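You operate a simulated robot arm through the tools that you are given. There is no shell and no other tool. Be economical: measure what you need, move in short steps, check, and stop when the job is done.

You run a simulated robot arm. Do the job below in one go: nothing can be reset, and whatever is moved stays where it is left.

Task
Take the capped cylinder out of the jig and put everything back.
Fine: arm aside, caps on their marked plates, lock free, clamp drawn back, cylinder in the green tray.

It is judged by the outcome, as a careful person would: the job done as asked, and still so three seconds after it is handed in. It fails if anything else is knocked over, pushed out of place, dropped, spilled or broken. Lids that push on must go on centred and level and be pressed home; caps that screw on are set level and turned clockwise until they are tight.

Robot
A 7-joint arm with a two-finger parallel gripper, fixed in place. Base frame: the origin is at the foot of the arm, x ahead of it, y to its left, z up; the work surface is at about z = 864. Lengths are in mm, angles in rad, forces in N, time in s.
With the tool pointing down near the work surface it reaches from about 300 to 700 mm from the base axis. Its first joint turns from -1.152 to 1.152 rad. Payload 1.57 kg.
Tool frame: the origin (TCP) lies between the finger pads and is the grasp point; the fingertips stand 30 mm ahead of it; z points along the fingers, y is the line along which they close. Largest opening 110 mm; finger width 24, thickness 12; the body of the gripper, 48 by 112 mm, starts 78 mm behind the TCP.
Orientation is told as [roll, pitch, yaw] about the base's x, y, z axes, in that order, counted from this pose: with the fingers straight down and closing along the base's y, the tool's x points along the base's -x, its y along +y and its z along -z.

Tools
- The arm moves only by the tool arm_command. Its argument "commands" is a list of rows, each a list of 2 entries, a list of its own where there are three numbers: the shift along the base's x, y, z in mm, then the turn, a rotation vector about the base's x, y, z in rad. In form: [[[tx, ty, tz], [wx, wy, wz]], ...]. A call has 1 to 20 rows; each row is the pose to reach, as a shift and turn from the pose commanded when the call began. "jaw" is the gripper command, from -1 (shut) to 1 (fully open), values between in proportion, set as the call begins (left out, the last holds). Each row takes 0.2 s and may step no farther than 50 mm and 0.15 rad from the row before; otherwise, or with a gripper value out of range, the whole call is refused. Where a pose cannot be reached the arm comes as near as it can. A force on the tool above 90 N (or 10 N above the force at the start of the call, whichever is more), or a blocked arm, ends the call early, and 0.2 s more pass. The fingers move at their own pace (about 108 mm/s each) and stop on an object; they squeeze with about 43 N. The grip force told is the motor's: it shows also when the fingers shut on nothing. Time passes only in rows, and 0.2 s behind the last, so rows that repeat a pose let the fingers close. It gives the time, the measured TCP pose, the force on the tool (base axes), the opening and the grip force at its end, in the units of the frame above (readings bear some noise), and new pictures: "show" is both (left out), scene, wrist or none.
- Cameras (640 x 400 px; columns grow to the right, rows downward): "scene" is fixed at [161.3, -380.3, 1421]; the picture's right is [0.84, -0.54, 0.00], its down [-0.22, -0.34, -0.91] and it looks along [0.49, 0.77, -0.41] (base axes); focal length 286 px, centre (320, 200). "wrist" rides on the gripper at [70, 16, -141] in the tool frame; the picture's right is [-0.23, 0.97, 0.00], its down [-0.86, -0.20, -0.48] and it looks along [-0.47, -0.11, 0.88] (tool axes); focal length 222 px, centre (320, 200). There is no depth. A picture from a camera that has moved, and an enlarged one, comes with that camera's place and axes in the base frame and with its lens.
- zoom(camera, box): a new picture of the part [left, top, right, bottom] of that camera's present view, enlarged. The clock stands still meanwhile.
- sign_off(): hands the job in; it is judged then, once.

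Go step by step. Nothing tells you positions but the pictures and the camera data: compare them with the known pose of the tool, close in by small moves and look again before you grip or let go. The budget is 120 turns and 170 pictures, counting those below and the enlarged ones. Unless the task says otherwise, let go and move clear before handing in, and close with one line.

The tools are called after "Emit:" as name(argument=value, ...) on one line, values as JSON. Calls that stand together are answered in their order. arm_command: Moves the arm, as the interface text tells. Its arguments: {"type":"object","properties":{"commands":{"type":"array","items":{"type":"array"}},"jaw":{"type":"number"},"show":{"type":"string","enum":["both","scene","wrist","none"]}},"required":["commands"]} The other tools are called the same way: zoom (camera, box) takes an enlarged picture of a part of a camera's view; sign_off () hands the job in.

At the start:

```text
t: 0.0
tcp_pos: [335.0, -17.9, 1275.5]
tcp_rot: [-0.001, 0.001, 0.001]
force: [0.3, -0.2, 0.9]
opening: 110.0
grip_force: 0.1
```

scene: 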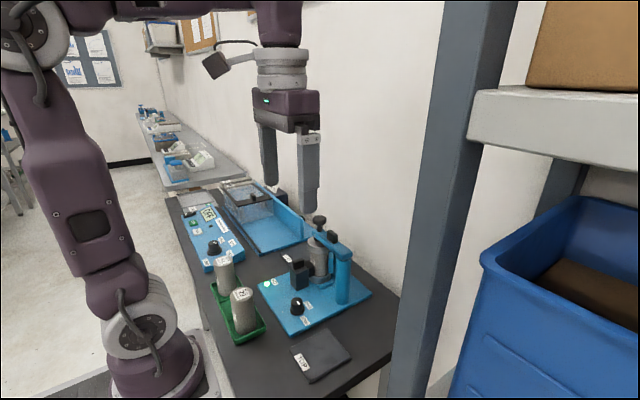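
wrist: 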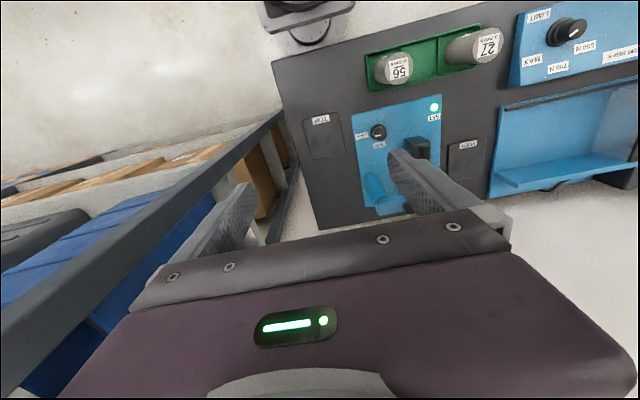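

I see a blue jig with a cylinder in it, a green tray with two cylinders, plates marked TOP and probably FOOT/REST, a control panel and a lock knob. I'll look closer before moving.

Emit:
zoom(camera="scene", box=[240, 200, 400, 300])

Emit:
zoom(camera="wrist", box=[290, 80, 500, 212])

Emit:
zoom(camera="scene", box=[160, 180, 400, 390])

```text
4.00 times, centred on (320, 250) of scene
camera zoom: at [161.3, -380.3, 1421.0], right [0.84, -0.54, 0.0], down [-0.22, -0.34, -0.91], along [0.49, 0.77, -0.41], focal length 1143 px, centre (320, 0)
```

zoom: 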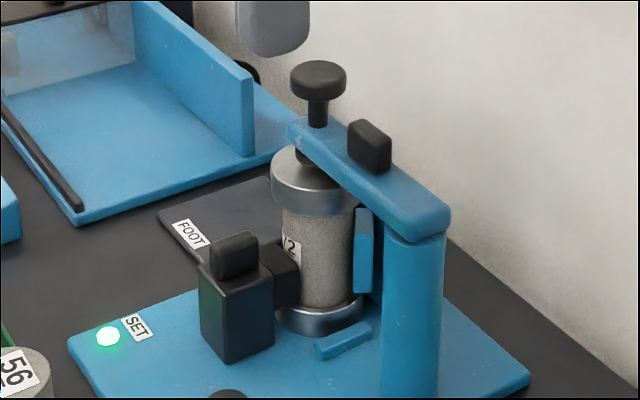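

```text
3.03 times, centred on (395, 146) of wrist
camera zoom: at [264.4, -3.0, 1415.9], right [0.23, 0.97, 0.0], down [0.86, -0.2, 0.48], along [0.47, -0.11, -0.88], focal length 673 px, centre (93, 364)
```

zoom: 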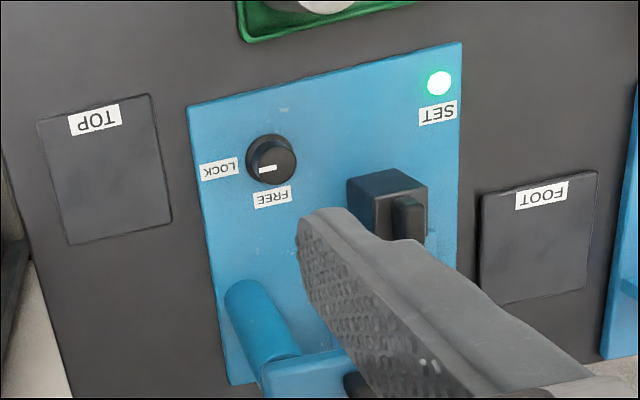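

```text
1.90 times, centred on (280, 285) of scene
camera zoom: at [161.3, -380.3, 1421.0], right [0.84, -0.54, 0.0], down [-0.22, -0.34, -0.91], along [0.49, 0.77, -0.41], focal length 544 px, centre (396, 38)
```

zoom: 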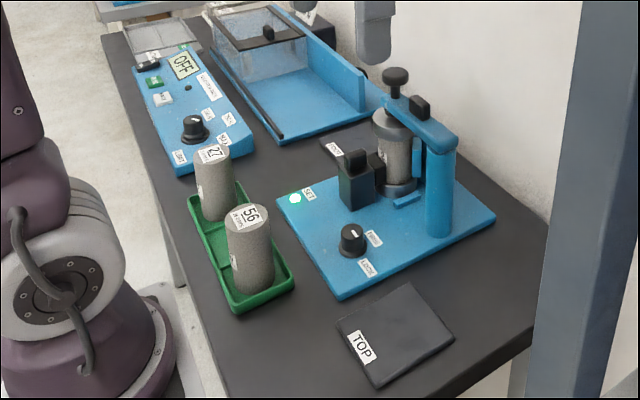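

Emit:
arm_command(commands=[[[40, 0, -10], [0, 0, 0]], [[80, 20, -30], [0, 0, 0]], [[115, 40, -50], [0, 0, 0]], [[115, 70, -75], [0, 0, 0]]])

```text
t: 1.0
tcp_pos: [450.1, 50.6, 1200.7]
tcp_rot: [0.001, 0.0, -0.001]
force: [0.0, 0.4, 0.5]
opening: 110.3
grip_force: 0.0
camera wrist: at [380.2, 66.8, 1341.2], right [0.23, 0.97, 0.0], down [0.86, -0.2, 0.48], along [0.47, -0.11, -0.88], focal length 222 px, centre (320, 200)
```

scene: 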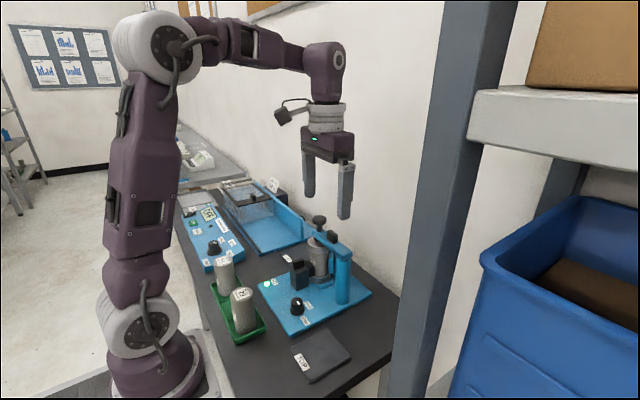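
wrist: 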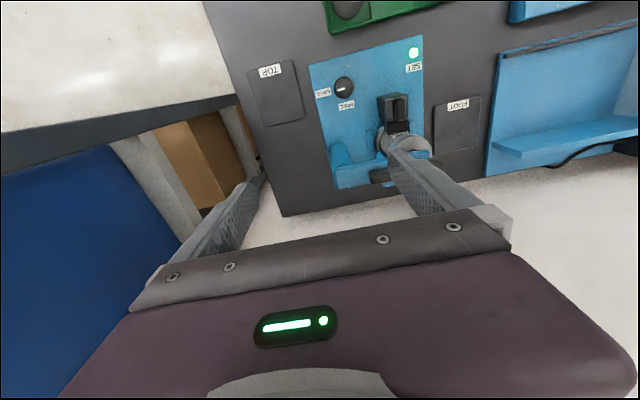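

Emit:
zoom(camera="wrist", box=[300, 30, 460, 200])

Emit:
zoom(camera="scene", box=[280, 205, 380, 320])

```text
2.35 times, centred on (380, 115) of wrist
camera zoom: at [380.2, 66.8, 1341.2], right [0.23, 0.97, 0.0], down [0.86, -0.2, 0.48], along [0.47, -0.11, -0.88], focal length 523 px, centre (179, 400)
```

zoom: 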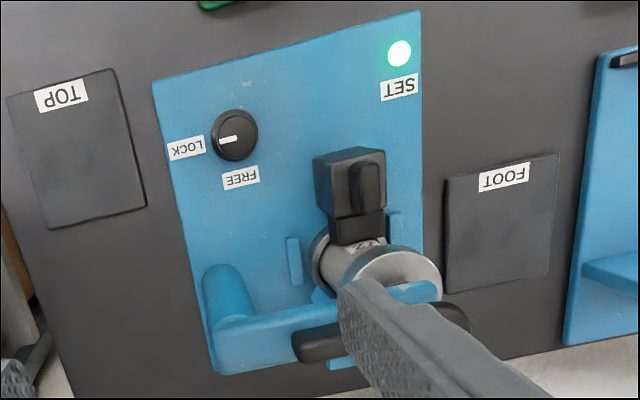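

```text
3.48 times, centred on (330, 262) of scene
camera zoom: at [161.3, -380.3, 1421.0], right [0.84, -0.54, 0.0], down [-0.22, -0.34, -0.91], along [0.49, 0.77, -0.41], focal length 994 px, centre (285, -17)
```

zoom: 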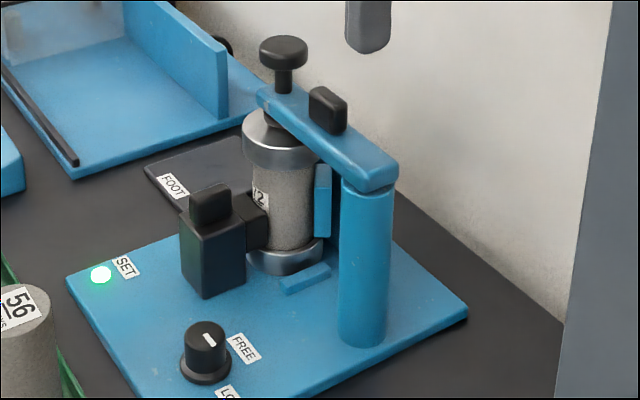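

Emit:
arm_command(commands=[[[40, -30, -30], [0, 0, 0]], [[80, -55, -50], [0, 0, 0]], [[110, -75, -80], [0, 0, 0]]], show="wrist")

Emit:
zoom(camera="wrist", box=[340, 0, 600, 160])

```text
refused: row 1 steps farther than a row can; nothing moved
```

```text
2.46 times, centred on (470, 80) of wrist
camera zoom: at [380.2, 66.8, 1341.2], right [0.23, 0.97, 0.0], down [0.86, -0.2, 0.48], along [0.47, -0.11, -0.88], focal length 547 px, centre (-49, 495)
```

zoom: 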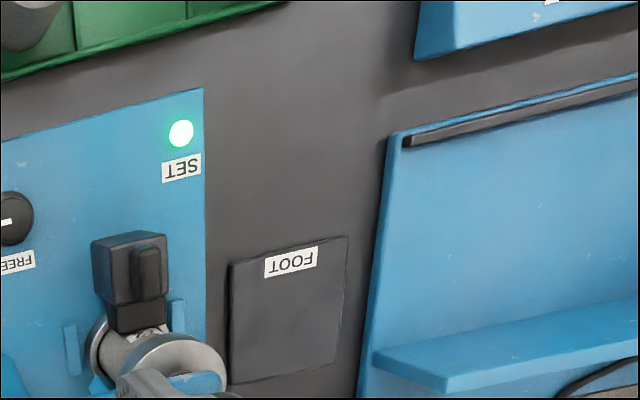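

I'll step smaller and further out over the jig to see the screw and the arm from above.

Emit:
arm_command(commands=[[[30, -25, -20], [0, 0, 0]], [[60, -50, -40], [0, 0, 0]], [[90, -70, -60], [0, 0, 0]], [[110, -75, -80], [0, 0, 0]]], show="wrist")

Emit:
zoom(camera="wrist", box=[340, 0, 580, 160])

```text
t: 2.0
tcp_pos: [560.0, -24.8, 1119.6]
tcp_rot: [-0.001, 0.001, 0.001]
force: [0.1, -1.2, -0.1]
opening: 110.2
grip_force: 0.1
camera wrist: at [489.7, -8.4, 1260.6], right [0.23, 0.97, 0.0], down [0.86, -0.2, 0.48], along [0.47, -0.11, -0.88], focal length 222 px, centre (320, 200)
```

wrist: 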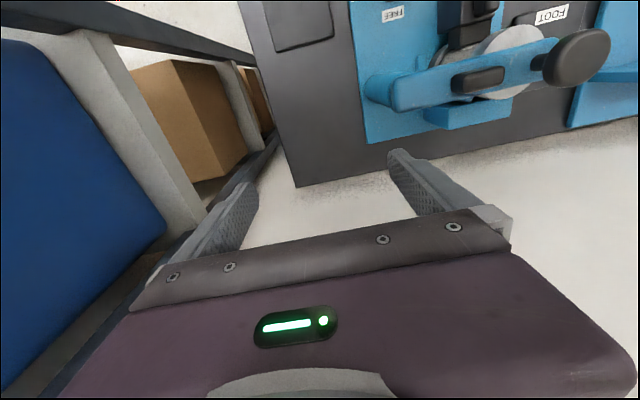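

```text
2.50 times, centred on (460, 80) of wrist
camera zoom: at [489.7, -8.4, 1260.6], right [0.23, 0.97, 0.0], down [0.86, -0.2, 0.48], along [0.47, -0.11, -0.88], focal length 555 px, centre (-30, 500)
```

zoom: 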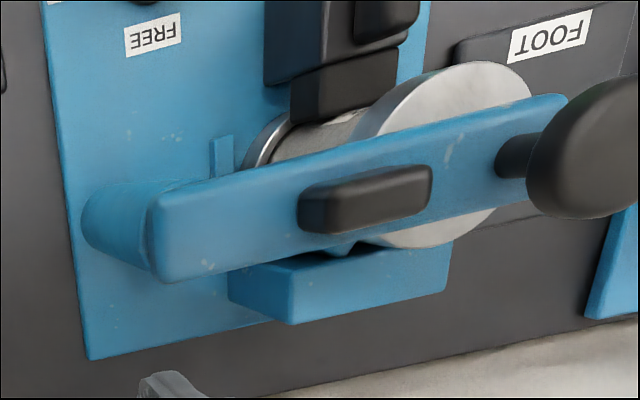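

Emit:
zoom(camera="scene", box=[295, 208, 355, 250])

Emit:
zoom(camera="scene", box=[290, 235, 360, 285])

```text
9.52 times, centred on (325, 229) of scene
camera zoom: at [161.3, -380.3, 1420.9], right [0.84, -0.54, 0.0], down [-0.22, -0.34, -0.91], along [0.49, 0.77, -0.41], focal length 2722 px, centre (272, -76)
```

zoom: 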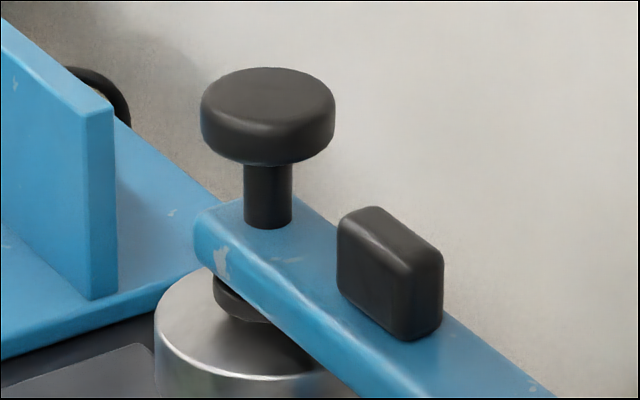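

```text
8.00 times, centred on (325, 260) of scene
camera zoom: at [161.3, -380.3, 1420.9], right [0.84, -0.54, 0.0], down [-0.22, -0.34, -0.91], along [0.49, 0.77, -0.41], focal length 2287 px, centre (280, -280)
```

zoom: 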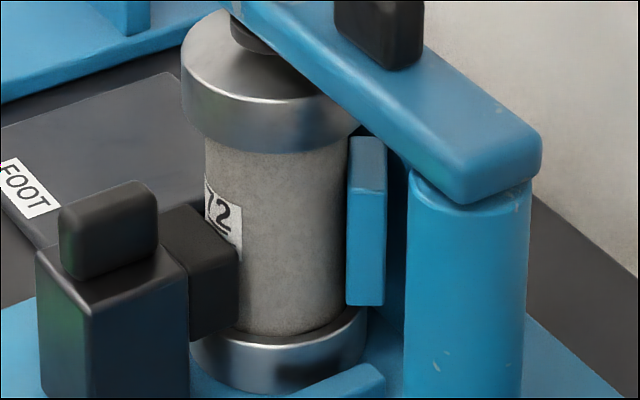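

Emit:
arm_command(commands=[[[0, 40, 0], [0, 0, -0.15]], [[0, 75, 0], [0, 0, -0.3]], [[0, 110, 0], [0, 0, -0.45]], [[0, 140, 0], [0, 0, -0.6]], [[-10, 160, 0], [0, 0, -0.75]], [[-20, 180, 0], [0, 0, -0.9]], [[-30, 190, 10], [0, 0, -1.05]], [[-40, 200, 20], [0, 0, -1.2]], [[-47, 200, 30], [0, 0, -1.35]], [[-47, 200, 40], [0, 0, -1.5]], [[-47, 200, 40], [0, 0, -1.5708]]])

```text
t: 4.4
tcp_pos: [515.3, 177.5, 1159.4]
tcp_rot: [0.0, 0.0, -1.573]
force: [0.5, -0.4, -0.2]
opening: 110.0
grip_force: 0.0
camera wrist: at [529.2, 246.0, 1300.3], right [0.97, -0.23, 0.0], down [-0.2, -0.85, 0.48], along [-0.11, -0.47, -0.88], focal length 222 px, centre (320, 200)
```

scene: 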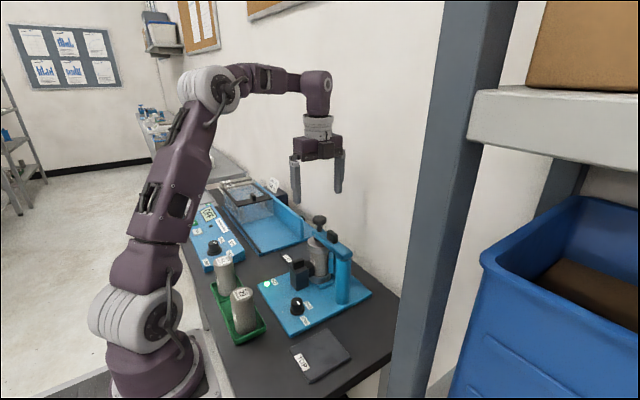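
wrist: 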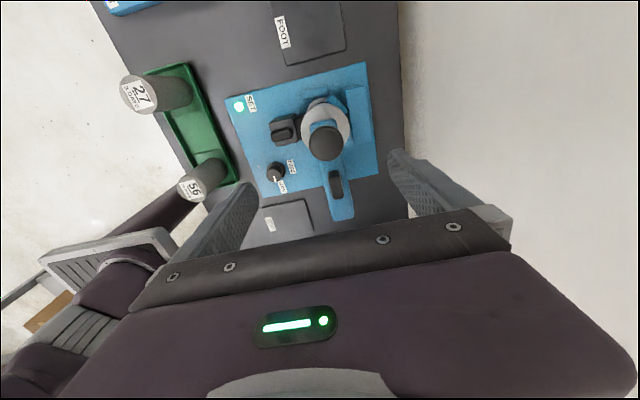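

Emit:
arm_command(commands=[[[6, 10, -30], [0, 0, 0]], [[6, 10, -60], [0, 0, 0]]])

Emit:
zoom(camera="scene", box=[280, 180, 360, 240])

```text
t: 5.0
tcp_pos: [520.7, 187.5, 1100.8]
tcp_rot: [-0.001, 0.001, -1.57]
force: [0.4, 0.6, 0.4]
opening: 110.0
grip_force: 0.1
camera wrist: at [535.7, 256.8, 1240.9], right [0.97, -0.23, 0.0], down [-0.2, -0.86, 0.48], along [-0.11, -0.47, -0.88], focal length 222 px, centre (320, 200)
```

scene: 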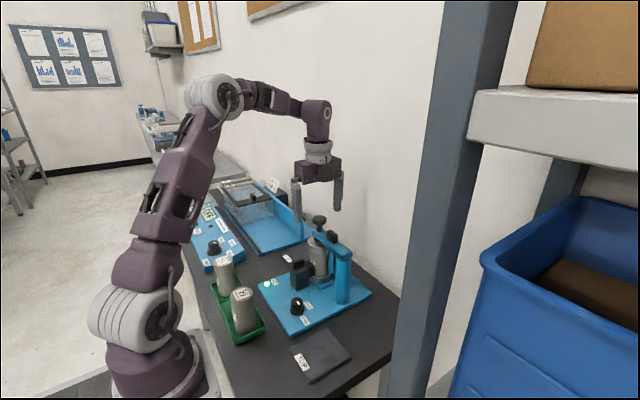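
wrist: 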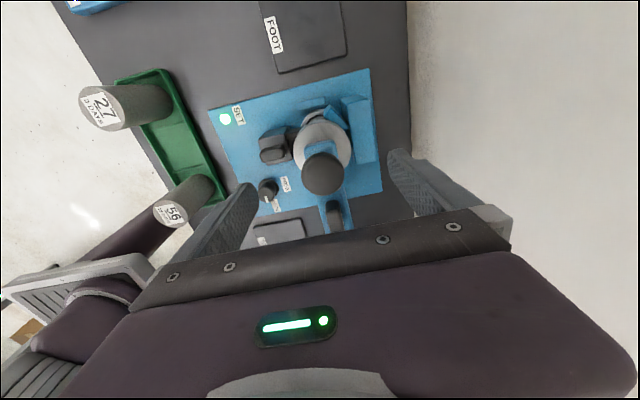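

```text
6.67 times, centred on (320, 210) of scene
camera zoom: at [161.3, -380.3, 1421.0], right [0.84, -0.54, 0.0], down [-0.22, -0.34, -0.91], along [0.49, 0.77, -0.41], focal length 1906 px, centre (320, 133)
```

zoom: 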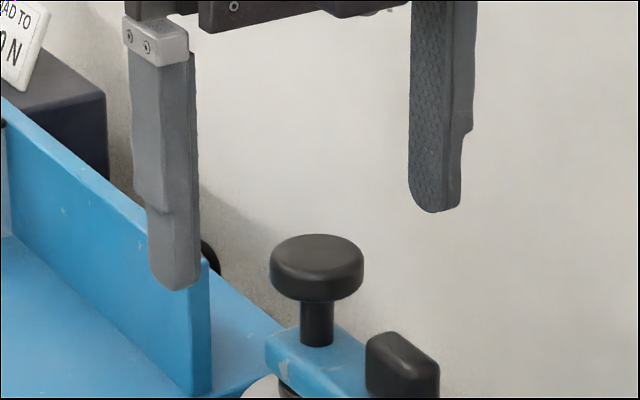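

Emit:
arm_command(commands=[[[0, -1, -20], [0, 0, 0]], [[0, -1, -34], [0, 0, 0]]], show="none")

Emit:
arm_command(commands=[[[0, 0, 0], [0, 0, 0]], [[0, 0, 0], [0, 0, 0]], [[0, 0, 0], [0, 0, 0]]], jaw=-1)

Emit:
zoom(camera="scene", box=[280, 190, 360, 250])

```text
t: 5.6
tcp_pos: [519.5, 185.7, 1066.5]
tcp_rot: [0.001, 0.0, -1.572]
force: [0.7, 0.2, -0.6]
opening: 110.2
grip_force: 0.0
```

```text
t: 6.4
tcp_pos: [522.2, 185.5, 1067.7]
tcp_rot: [0.006, 0.001, -1.571]
force: [22.8, 2.4, -4.7]
opening: 36.7
grip_force: 42.9
camera wrist: at [536.8, 255.0, 1207.5], right [0.97, -0.23, 0.0], down [-0.2, -0.86, 0.48], along [-0.1, -0.47, -0.88], focal length 222 px, centre (320, 200)
```

scene: 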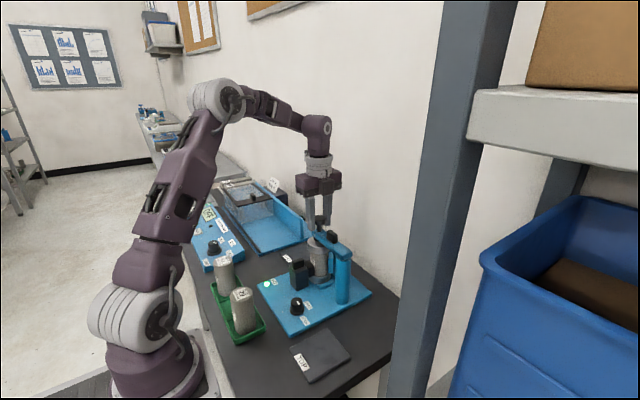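
wrist: 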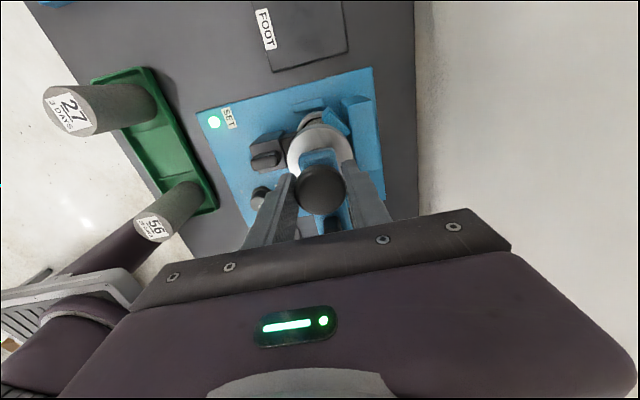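

```text
6.67 times, centred on (320, 220) of scene
camera zoom: at [162.1, -380.2, 1420.9], right [0.84, -0.54, 0.0], down [-0.22, -0.34, -0.91], along [0.49, 0.77, -0.41], focal length 1906 px, centre (320, 67)
```

zoom: 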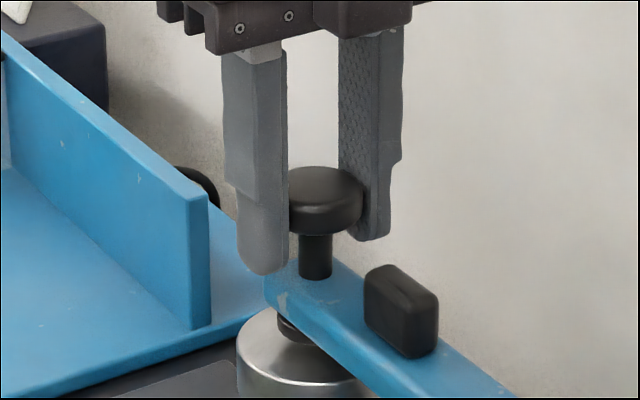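

Knob gripped. I'll relieve the side load and try a small lift to learn whether it pulls or screws.

Emit:
arm_command(commands=[[[2.5, 0, 0], [0, 0, 0]], [[2.5, 0, 1], [0, 0, 0]], [[2.5, 0, 2], [0, 0, 0]]], show="none")

```text
t: 7.2
tcp_pos: [523.0, 186.3, 1067.4]
tcp_rot: [-0.003, 0.001, -1.57]
force: [21.2, 3.7, -21.3]
opening: 36.7
grip_force: 43.5
```

Emit:
arm_command(commands=[[[0, 0, -2], [0, 0, 0.0]], [[0, 0, -2], [0, 0, 0.12]], [[0, 0, -1.8], [0, 0, 0.26]], [[0, 0, -1.6], [0, 0, 0.4]], [[0, 0, -1.4], [0, 0, 0.54]]], show="wrist")

Emit:
zoom(camera="scene", box=[280, 190, 360, 250])

```text
t: 8.4
tcp_pos: [521.9, 185.8, 1068.0]
tcp_rot: [0.003, 0.001, -1.026]
force: [18.5, 2.3, -2.2]
opening: 36.8
grip_force: 43.6
camera wrist: at [498.5, 253.3, 1207.9], right [0.95, 0.31, 0.0], down [0.27, -0.84, 0.48], along [0.15, -0.45, -0.88], focal length 222 px, centre (320, 200)
```

wrist: 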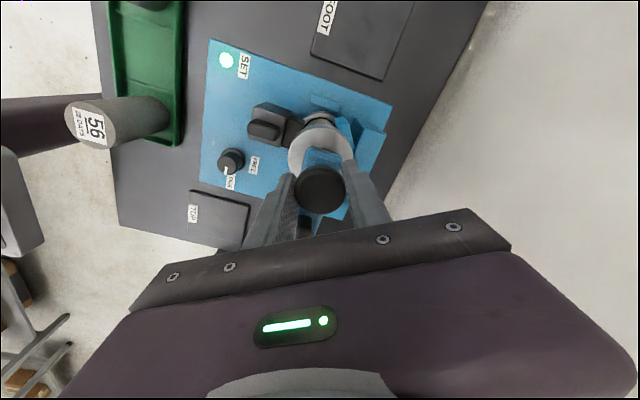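

```text
6.67 times, centred on (320, 220) of scene
camera zoom: at [161.9, -380.2, 1420.9], right [0.84, -0.54, 0.0], down [-0.22, -0.34, -0.91], along [0.49, 0.77, -0.41], focal length 1906 px, centre (320, 67)
```

zoom: 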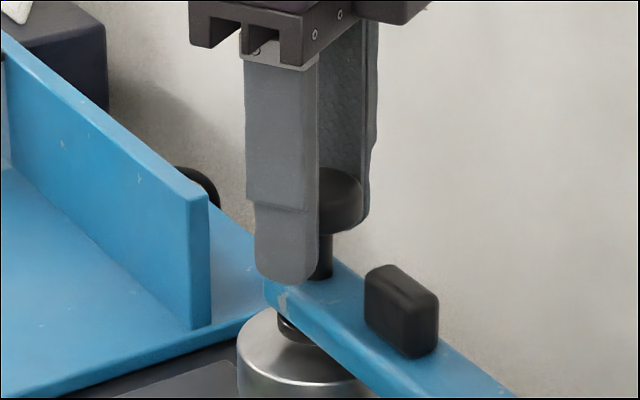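

Emit:
arm_command(commands=[[[1.5, 0, 0], [0, 0, 0.14]], [[1.5, 0, 0], [0, 0, 0.28]], [[1.5, 0, 0], [0, 0, 0.42]], [[1.5, 0, 0], [0, 0, 0.56]], [[1.5, 0, 0], [0, 0, 0.7]], [[1.5, 0, 0], [0, 0, 0.84]], [[1.5, 0, 0], [0, 0, 0.98]]], show="none")

Emit:
zoom(camera="scene", box=[280, 190, 360, 250])

```text
t: 10.0
tcp_pos: [523.9, 184.4, 1066.6]
tcp_rot: [-0.002, 0.0, -0.046]
force: [0.1, 2.6, -0.1]
opening: 36.3
grip_force: 43.0
```

```text
6.67 times, centred on (320, 220) of scene
camera zoom: at [161.3, -380.3, 1421.0], right [0.84, -0.54, 0.0], down [-0.22, -0.34, -0.91], along [0.49, 0.77, -0.41], focal length 1906 px, centre (320, 67)
```

zoom: 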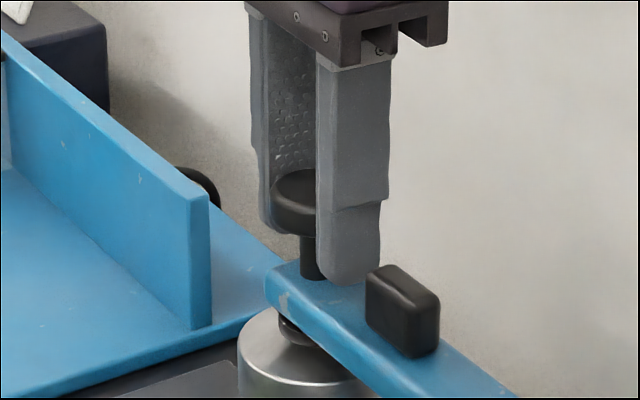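

Emit:
arm_command(commands=[[[0, 1, 1.5], [0, 0, 0]], [[0, 1, 3], [0, 0, 0]], [[0, 1, 4.5], [0, 0, 0]], [[0, 1, 4.5], [0, 0, 0]]], show="none")

Emit:
zoom(camera="scene", box=[280, 190, 360, 250])

```text
t: 11.0
tcp_pos: [522.2, 185.6, 1071.2]
tcp_rot: [-0.003, 0.005, -0.05]
force: [2.1, -9.6, -40.3]
opening: 36.6
grip_force: 42.9
```

```text
6.67 times, centred on (320, 220) of scene
camera zoom: at [162.0, -380.4, 1420.8], right [0.84, -0.54, 0.0], down [-0.22, -0.34, -0.91], along [0.49, 0.77, -0.41], focal length 1906 px, centre (320, 67)
```

zoom: 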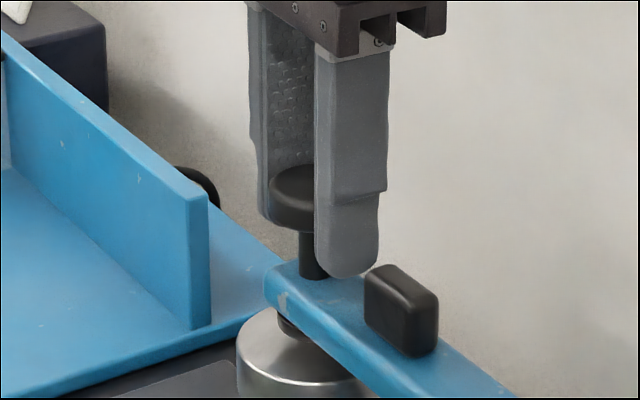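

Emit:
arm_command(commands=[[[0, 0, 2], [0, 0, 0]], [[0, 0, 4], [0, 0, 0]], [[0, 0, 5], [0, 0, 0]]], show="none")

Emit:
zoom(camera="scene", box=[280, 190, 360, 250])

```text
t: 11.8
tcp_pos: [522.5, 185.6, 1076.4]
tcp_rot: [-0.001, 0.003, -0.051]
force: [1.5, -15.6, -40.4]
opening: 36.4
grip_force: 42.9
```

```text
6.67 times, centred on (320, 220) of scene
camera zoom: at [162.0, -380.6, 1420.8], right [0.84, -0.54, 0.0], down [-0.22, -0.34, -0.91], along [0.49, 0.77, -0.41], focal length 1906 px, centre (320, 67)
```

zoom: 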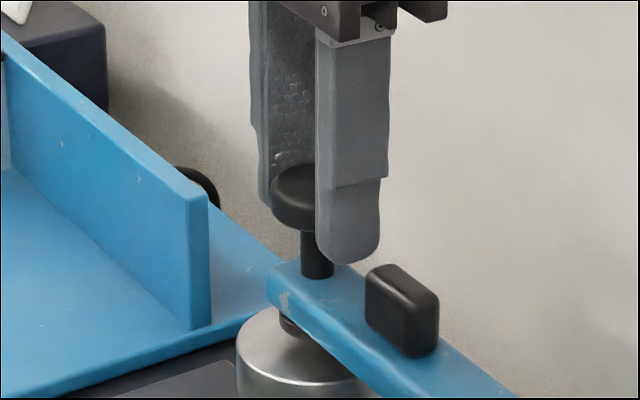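

Emit:
arm_command(commands=[[[0, 0, 0], [0, 0, 0]], [[0, 0, -4], [0, 0, 0]], [[0, 0, -8], [0, 0, 0]]], jaw=-0.2, show="none")

Emit:
zoom(camera="scene", box=[280, 190, 360, 250])

Emit:
arm_command(commands=[[[0, 0, 0], [0, 0, 0]], [[0, 0, 0], [0, 0, 0]], [[0, 0, 0], [0, 0, 0.14]], [[0, 0, 0], [0, 0, 0.28]], [[0, 0, 0], [0, 0, 0.42]], [[0, 0, 0], [0, 0, 0.56]], [[0, 0, 0], [0, 0, 0.7]], [[0, 0, 0], [0, 0, 0.84]], [[0, 0, 0], [0, 0, 0.98]], [[0, 0, 0], [0, 0, 1.12]], [[0, 0, 0], [0, 0, 1.26]]], jaw=-1, show="wrist")

Emit:
zoom(camera="scene", box=[280, 190, 360, 250])

```text
t: 12.6
tcp_pos: [523.0, 187.8, 1069.1]
tcp_rot: [0.001, -0.002, -0.05]
force: [-0.4, 0.3, 0.1]
opening: 44.1
grip_force: 0.0
```

```text
6.67 times, centred on (320, 220) of scene
camera zoom: at [161.3, -380.3, 1421.0], right [0.84, -0.54, 0.0], down [-0.22, -0.34, -0.91], along [0.49, 0.77, -0.41], focal length 1906 px, centre (320, 67)
```

zoom: 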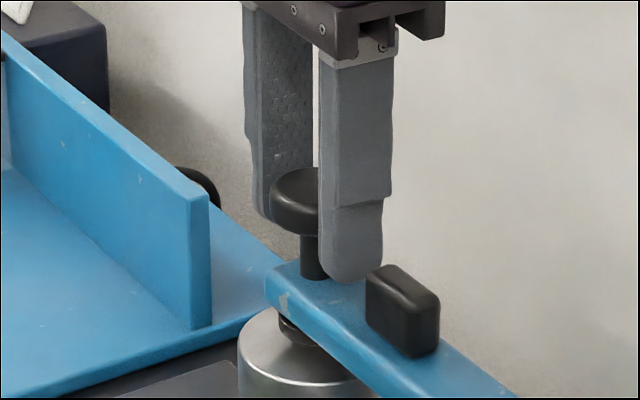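

```text
t: 15.0
tcp_pos: [522.7, 188.0, 1068.2]
tcp_rot: [-0.001, -0.002, 1.214]
force: [1.6, -1.2, 0.6]
opening: 36.7
grip_force: 43.0
camera wrist: at [482.7, 127.3, 1208.7], right [-0.83, 0.55, 0.0], down [0.49, 0.73, 0.48], along [0.26, 0.4, -0.88], focal length 222 px, centre (320, 200)
```

wrist: 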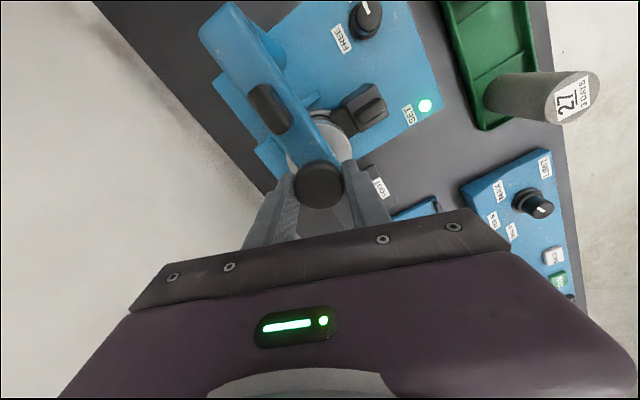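

```text
6.67 times, centred on (320, 220) of scene
camera zoom: at [161.4, -380.4, 1420.9], right [0.84, -0.54, 0.0], down [-0.22, -0.34, -0.91], along [0.49, 0.77, -0.41], focal length 1906 px, centre (320, 67)
```

zoom: 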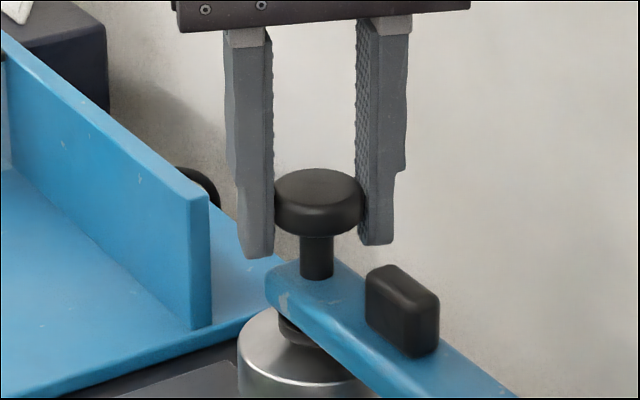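

Emit:
arm_command(commands=[[[0, 0, 1], [0, 0, 0]], [[0, 0, 2], [0, 0, 0]], [[0, 0, 3], [0, 0, 0]]], show="none")

Emit:
zoom(camera="scene", box=[295, 208, 355, 250])

```text
t: 15.8
tcp_pos: [523.9, 187.5, 1069.3]
tcp_rot: [0.005, 0.0, 1.211]
force: [9.7, 7.8, -31.6]
opening: 36.5
grip_force: 43.5
```

```text
9.52 times, centred on (325, 229) of scene
camera zoom: at [162.1, -379.9, 1421.0], right [0.84, -0.54, 0.0], down [-0.22, -0.34, -0.91], along [0.49, 0.77, -0.41], focal length 2722 px, centre (272, -76)
```

zoom: 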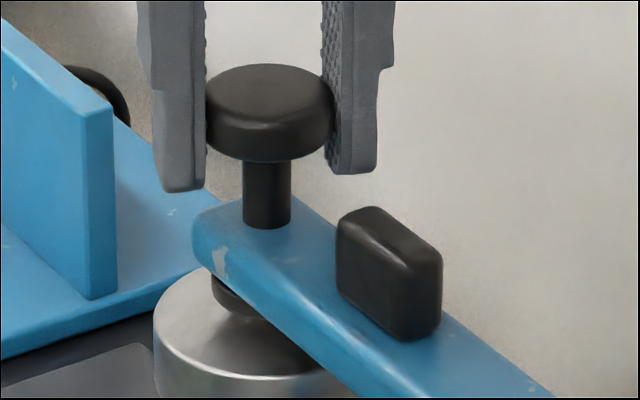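

Emit:
arm_command(commands=[[[0, 0, 1], [0, 0, 0]], [[0, 0, 1.5], [0, 0, 0]]], show="none")

Emit:
zoom(camera="scene", box=[300, 218, 340, 246])

```text
t: 16.4
tcp_pos: [524.5, 187.9, 1071.9]
tcp_rot: [0.003, 0.001, 1.212]
force: [1.1, 12.1, -38.3]
opening: 36.8
grip_force: 43.2
```

```text
14.29 times, centred on (320, 232) of scene
camera zoom: at [162.0, -379.8, 1421.0], right [0.84, -0.54, 0.0], down [-0.22, -0.34, -0.91], along [0.49, 0.77, -0.41], focal length 4084 px, centre (320, -257)
```

zoom: 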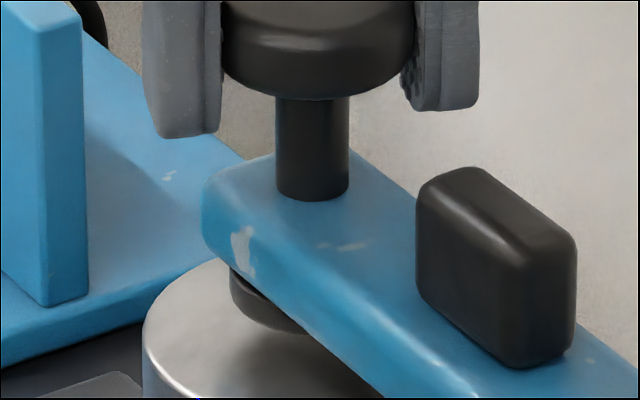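

Emit:
arm_command(commands=[[[0, 0, -2], [0, 0, 0]], [[0, 0, -5], [0, 0, 0]]], show="none")

Emit:
zoom(camera="scene", box=[300, 218, 340, 246])

```text
t: 17.0
tcp_pos: [525.0, 187.3, 1068.9]
tcp_rot: [-0.005, -0.003, 1.209]
force: [-2.1, 8.2, 0.9]
opening: 36.5
grip_force: 43.2
```

```text
14.29 times, centred on (320, 232) of scene
camera zoom: at [161.2, -380.1, 1421.0], right [0.84, -0.54, 0.0], down [-0.22, -0.34, -0.91], along [0.49, 0.77, -0.41], focal length 4084 px, centre (320, -257)
```

zoom: 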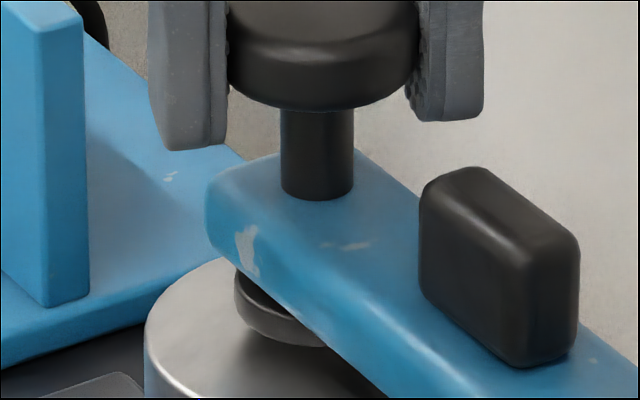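

The knob is a spring plunger: lifting takes the pad off the cap. I'll hold it up about 4 mm and try swinging the arm a little toward +x.

Emit:
arm_command(commands=[[[0, 0, 2], [0, 0, 0]], [[0, 0, 4], [0, 0, 0]], [[2, 0, 4.5], [0, 0, 0]], [[4, 0, 4.5], [0, 0, 0]], [[6, 0, 4.5], [0, 0, 0]]], show="scene")

Emit:
zoom(camera="scene", box=[295, 208, 355, 250])

```text
t: 18.2
tcp_pos: [529.5, 186.1, 1071.8]
tcp_rot: [0.0, 0.002, 1.211]
force: [-4.0, 9.7, -11.5]
opening: 36.4
grip_force: 43.3
```

scene: 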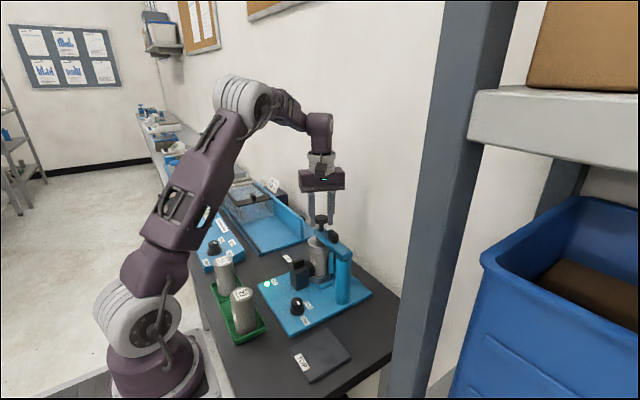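

```text
9.52 times, centred on (325, 229) of scene
camera zoom: at [161.4, -380.0, 1421.0], right [0.84, -0.54, 0.0], down [-0.22, -0.34, -0.91], along [0.49, 0.77, -0.41], focal length 2722 px, centre (272, -76)
```

zoom: 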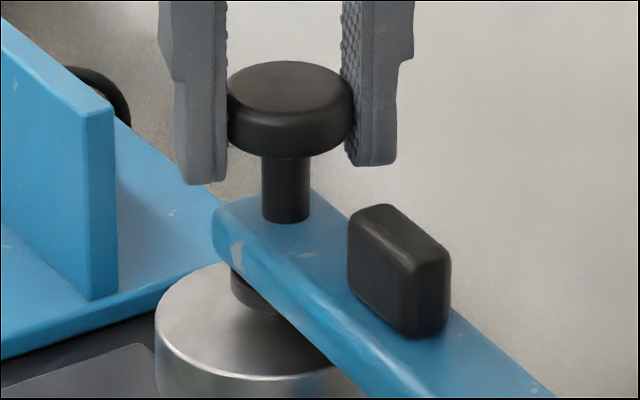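

Emit:
arm_command(commands=[[[5, -0.4, 0], [0, 0, 0]], [[10.1, -1, 0], [0, 0, 0]], [[15.5, -2, 0], [0, 0, 0]], [[20.7, -3.2, 0], [0, 0, 0]], [[31, -6.4, 0], [0, 0, 0]], [[40.9, -10.6, 0], [0, 0, 0]], [[50.4, -15.8, 0], [0, 0, 0]], [[59.3, -21.8, 0], [0, 0, 0]]])

Emit:
zoom(camera="scene", box=[280, 200, 400, 290])

```text
t: 20.0
tcp_pos: [587.4, 165.1, 1072.6]
tcp_rot: [0.001, -0.002, 1.21]
force: [-6.7, 7.3, -2.9]
opening: 36.3
grip_force: 42.7
camera wrist: at [547.2, 105.5, 1213.4], right [-0.83, 0.56, 0.0], down [0.49, 0.73, 0.48], along [0.27, 0.4, -0.88], focal length 222 px, centre (320, 200)
```

scene: 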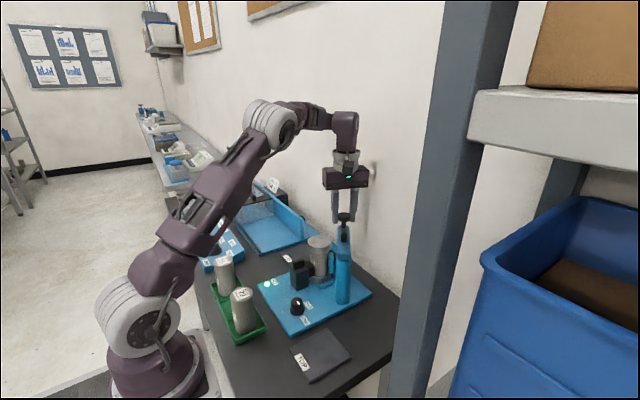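
wrist: 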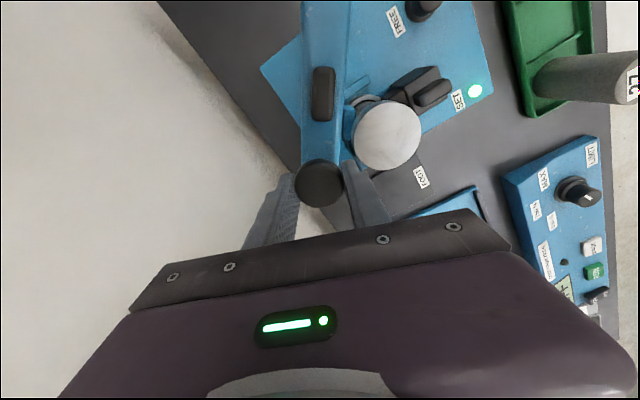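

```text
4.44 times, centred on (340, 245) of scene
camera zoom: at [161.1, -380.1, 1421.0], right [0.84, -0.54, 0.0], down [-0.22, -0.34, -0.91], along [0.49, 0.77, -0.41], focal length 1270 px, centre (231, 0)
```

zoom: 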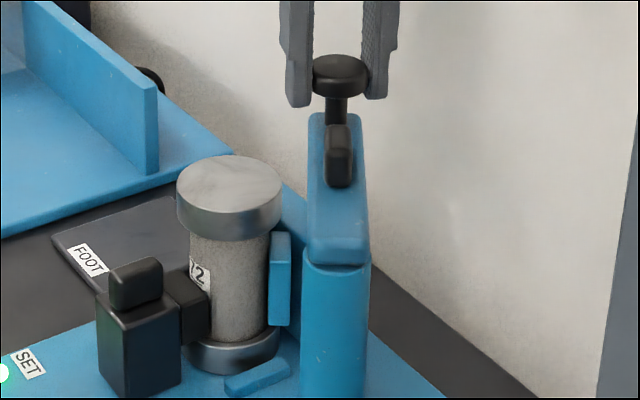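

Emit:
arm_command(commands=[[[8.3, -7, 0], [0, 0, 0]], [[15.8, -14.7, 0], [0, 0, 0]], [[22.5, -23.2, 0], [0, 0, 0]], [[28.3, -32.2, 0], [0, 0, 0]], [[33.2, -41.9, 0], [0, 0, 0]], [[37.1, -51.9, 0], [0, 0, 0]], [[40, -62.3, 0], [0, 0, 0]], [[41.9, -73, 0], [0, 0, 0]], [[42.6, -83.7, 0], [0, 0, 0]]])

Emit:
zoom(camera="scene", box=[280, 200, 400, 290])

```text
t: 22.0
tcp_pos: [631.6, 80.2, 1071.9]
tcp_rot: [0.001, -0.001, 1.21]
force: [-6.6, 5.1, -0.1]
opening: 36.1
grip_force: 43.1
camera wrist: at [590.5, 21.2, 1212.9], right [-0.83, 0.56, 0.0], down [0.49, 0.73, 0.48], along [0.27, 0.4, -0.88], focal length 222 px, centre (320, 200)
```

scene: 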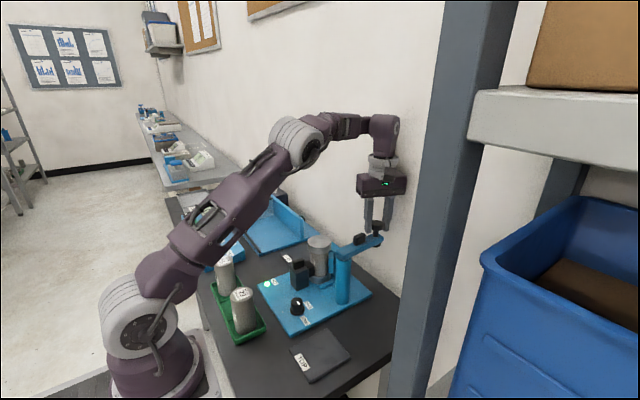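
wrist: 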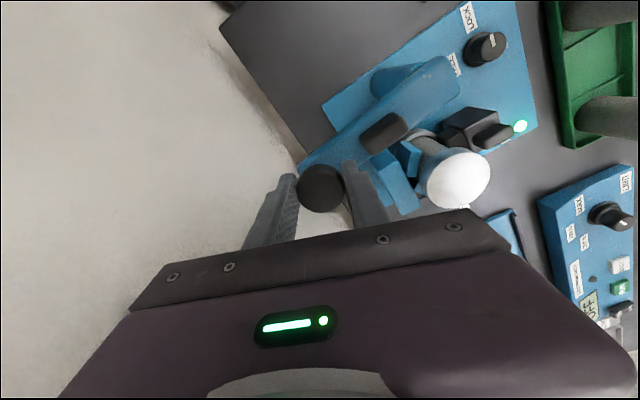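

```text
4.44 times, centred on (340, 245) of scene
camera zoom: at [161.1, -380.2, 1421.0], right [0.84, -0.54, 0.0], down [-0.22, -0.34, -0.91], along [0.49, 0.77, -0.41], focal length 1270 px, centre (231, 0)
```

zoom: 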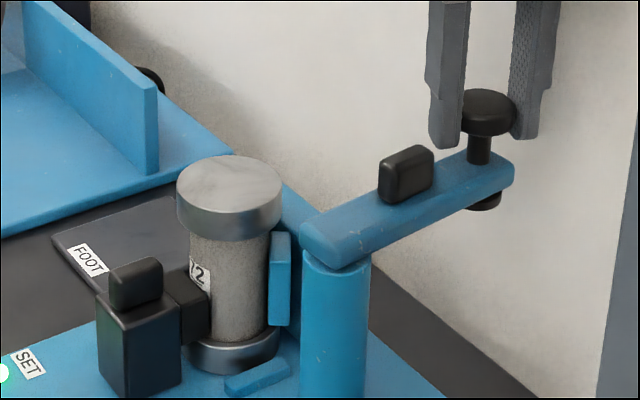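

Arm is aside. I'll let go gently, rise, then turn the wrist back and go over the top cap.

Emit:
arm_command(commands=[[[0, 0, 0], [0, 0, 0]], [[0, 0, 0], [0, 0, 0]], [[0, 0, 30], [0, 0, 0]], [[0, 0, 60], [0, 0, 0]], [[-20, 20, 75], [0, 0, -0.15]], [[-40, 40, 75], [0, 0, -0.3]], [[-60, 55, 75], [0, 0, -0.45]], [[-80, 70, 75], [0, 0, -0.6]], [[-95, 85, 75], [0, 0, -0.75]], [[-110, 100, 70], [0, 0, -0.9]], [[-110, 106, 60], [0, 0, -1.05]], [[-110, 106, 50], [0, 0, -1.2]], [[-110, 106, 40], [0, 0, -1.21]]], jaw=-0.2)

Emit:
zoom(camera="scene", box=[280, 200, 400, 290])

```text
t: 24.8
tcp_pos: [520.6, 187.4, 1111.9]
tcp_rot: [0.001, 0.0, -0.004]
force: [-0.4, -0.2, 0.3]
opening: 44.2
grip_force: 0.1
camera wrist: at [449.5, 202.9, 1252.7], right [0.23, 0.97, 0.0], down [0.85, -0.2, 0.48], along [0.47, -0.11, -0.88], focal length 222 px, centre (320, 200)
```

scene: 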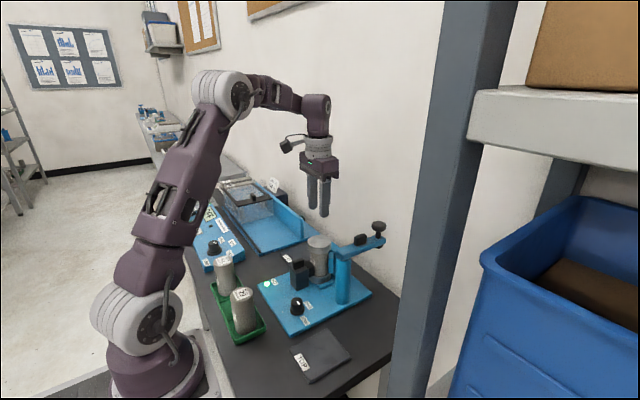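
wrist: 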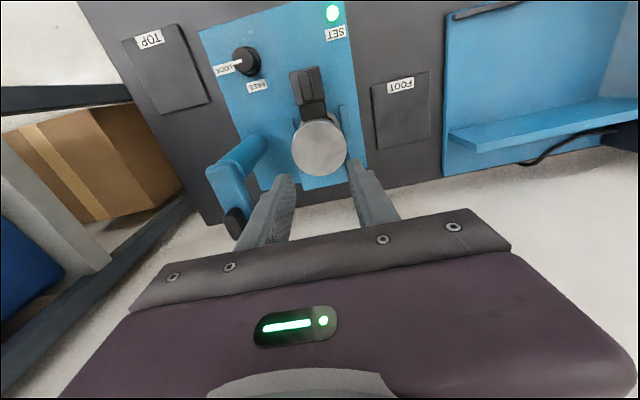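

```text
4.44 times, centred on (340, 245) of scene
camera zoom: at [161.3, -380.3, 1421.0], right [0.84, -0.54, 0.0], down [-0.22, -0.34, -0.91], along [0.49, 0.77, -0.41], focal length 1270 px, centre (231, 0)
```

zoom: 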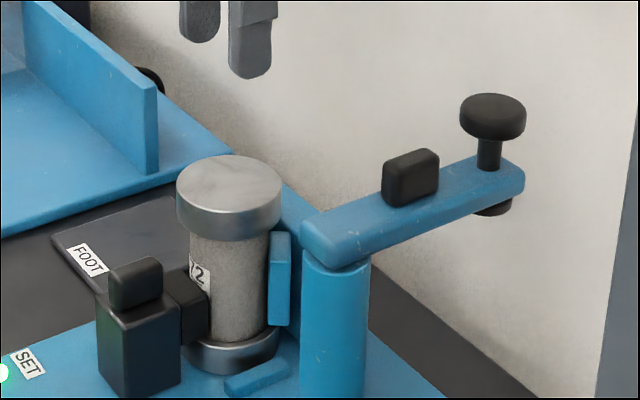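

Emit:
arm_command(commands=[[[0, -1, 0], [0, 0, 0]], [[0, -1, -30], [0, 0, 0]], [[0, -1, -70], [0, 0, 0]], [[0, -1, -100], [0, 0, 0]], [[0, -1, -112], [0, 0, 0]]], jaw=0.6)

Emit:
zoom(camera="scene", box=[280, 200, 400, 290])

```text
t: 26.0
tcp_pos: [521.7, 186.3, 998.3]
tcp_rot: [0.0, -0.001, 0.0]
force: [0.6, 1.1, -0.5]
opening: 87.9
grip_force: 0.0
camera wrist: at [449.8, 202.0, 1139.5], right [0.23, 0.97, 0.0], down [0.85, -0.2, 0.48], along [0.47, -0.11, -0.88], focal length 222 px, centre (320, 200)
```

scene: 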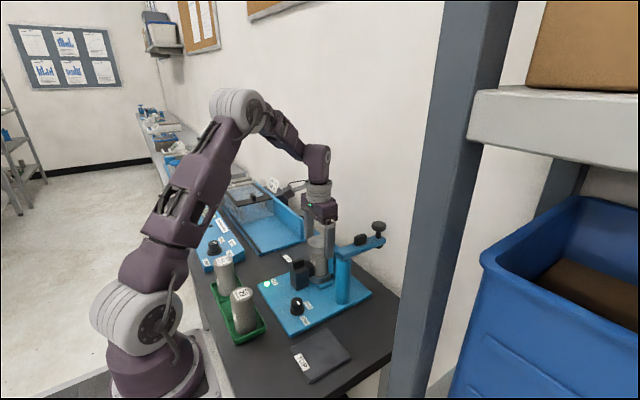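
wrist: 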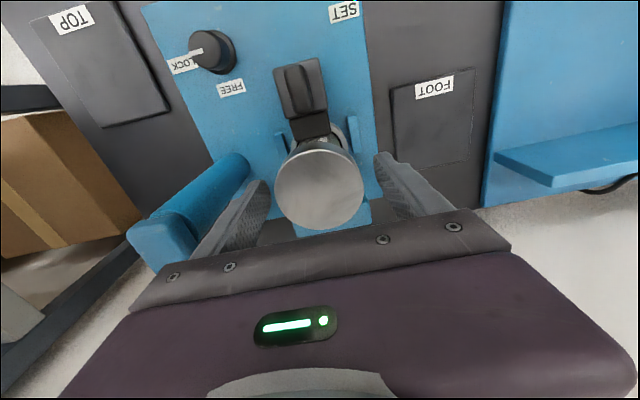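

```text
4.44 times, centred on (340, 245) of scene
camera zoom: at [161.3, -380.3, 1421.0], right [0.84, -0.54, 0.0], down [-0.22, -0.34, -0.91], along [0.49, 0.77, -0.41], focal length 1270 px, centre (231, 0)
```

zoom: 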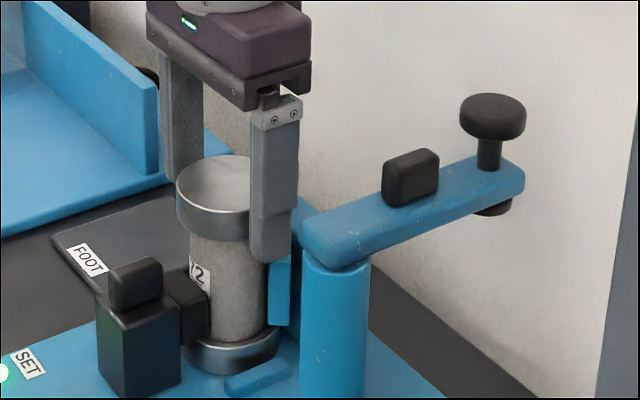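

Emit:
arm_command(commands=[[[0, 0, 0], [0, 0, 0]], [[0, 0, 0], [0, 0, 0]], [[0, 0, 0], [0, 0, 0]]], jaw=-1, show="none")

Emit:
zoom(camera="scene", box=[280, 200, 400, 290])

```text
t: 26.8
tcp_pos: [520.6, 185.5, 999.4]
tcp_rot: [-0.001, 0.001, -0.002]
force: [-0.4, -0.3, 0.4]
opening: 65.7
grip_force: 42.8
```

```text
4.44 times, centred on (340, 245) of scene
camera zoom: at [161.3, -380.3, 1421.0], right [0.84, -0.54, 0.0], down [-0.22, -0.34, -0.91], along [0.49, 0.77, -0.41], focal length 1270 px, centre (231, 0)
```

zoom: 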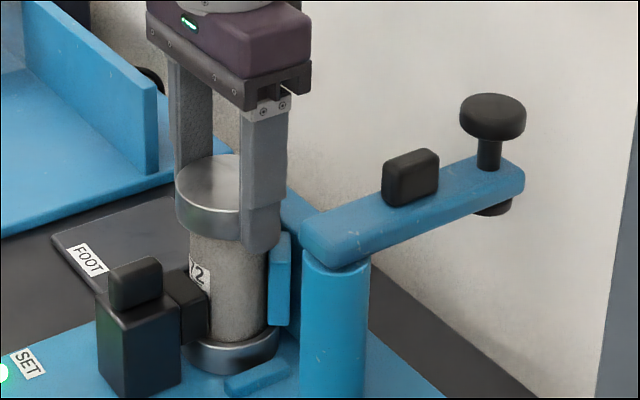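

Emit:
arm_command(commands=[[[0, 0, 1], [0, 0, 0]], [[0, 0, 2.5], [0, 0, 0]], [[0, 0, 4], [0, 0, 0]]], show="none")

Emit:
zoom(camera="scene", box=[280, 200, 400, 290])

```text
t: 27.6
tcp_pos: [521.8, 186.5, 1004.5]
tcp_rot: [0.001, 0.0, 0.001]
force: [0.9, -0.3, -3.2]
opening: 65.7
grip_force: 43.3
```

```text
4.44 times, centred on (340, 245) of scene
camera zoom: at [161.3, -380.3, 1421.0], right [0.84, -0.54, 0.0], down [-0.22, -0.34, -0.91], along [0.49, 0.77, -0.41], focal length 1270 px, centre (231, 0)
```

zoom: 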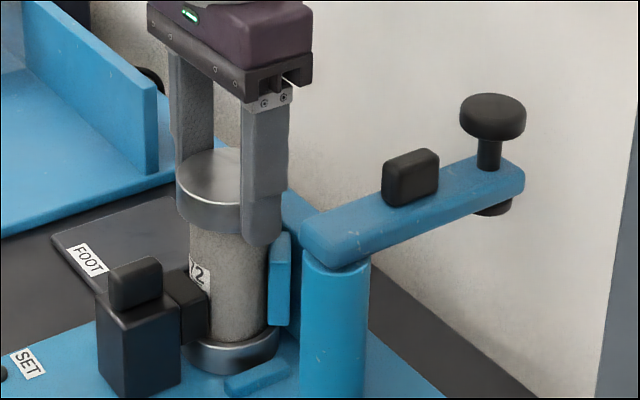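

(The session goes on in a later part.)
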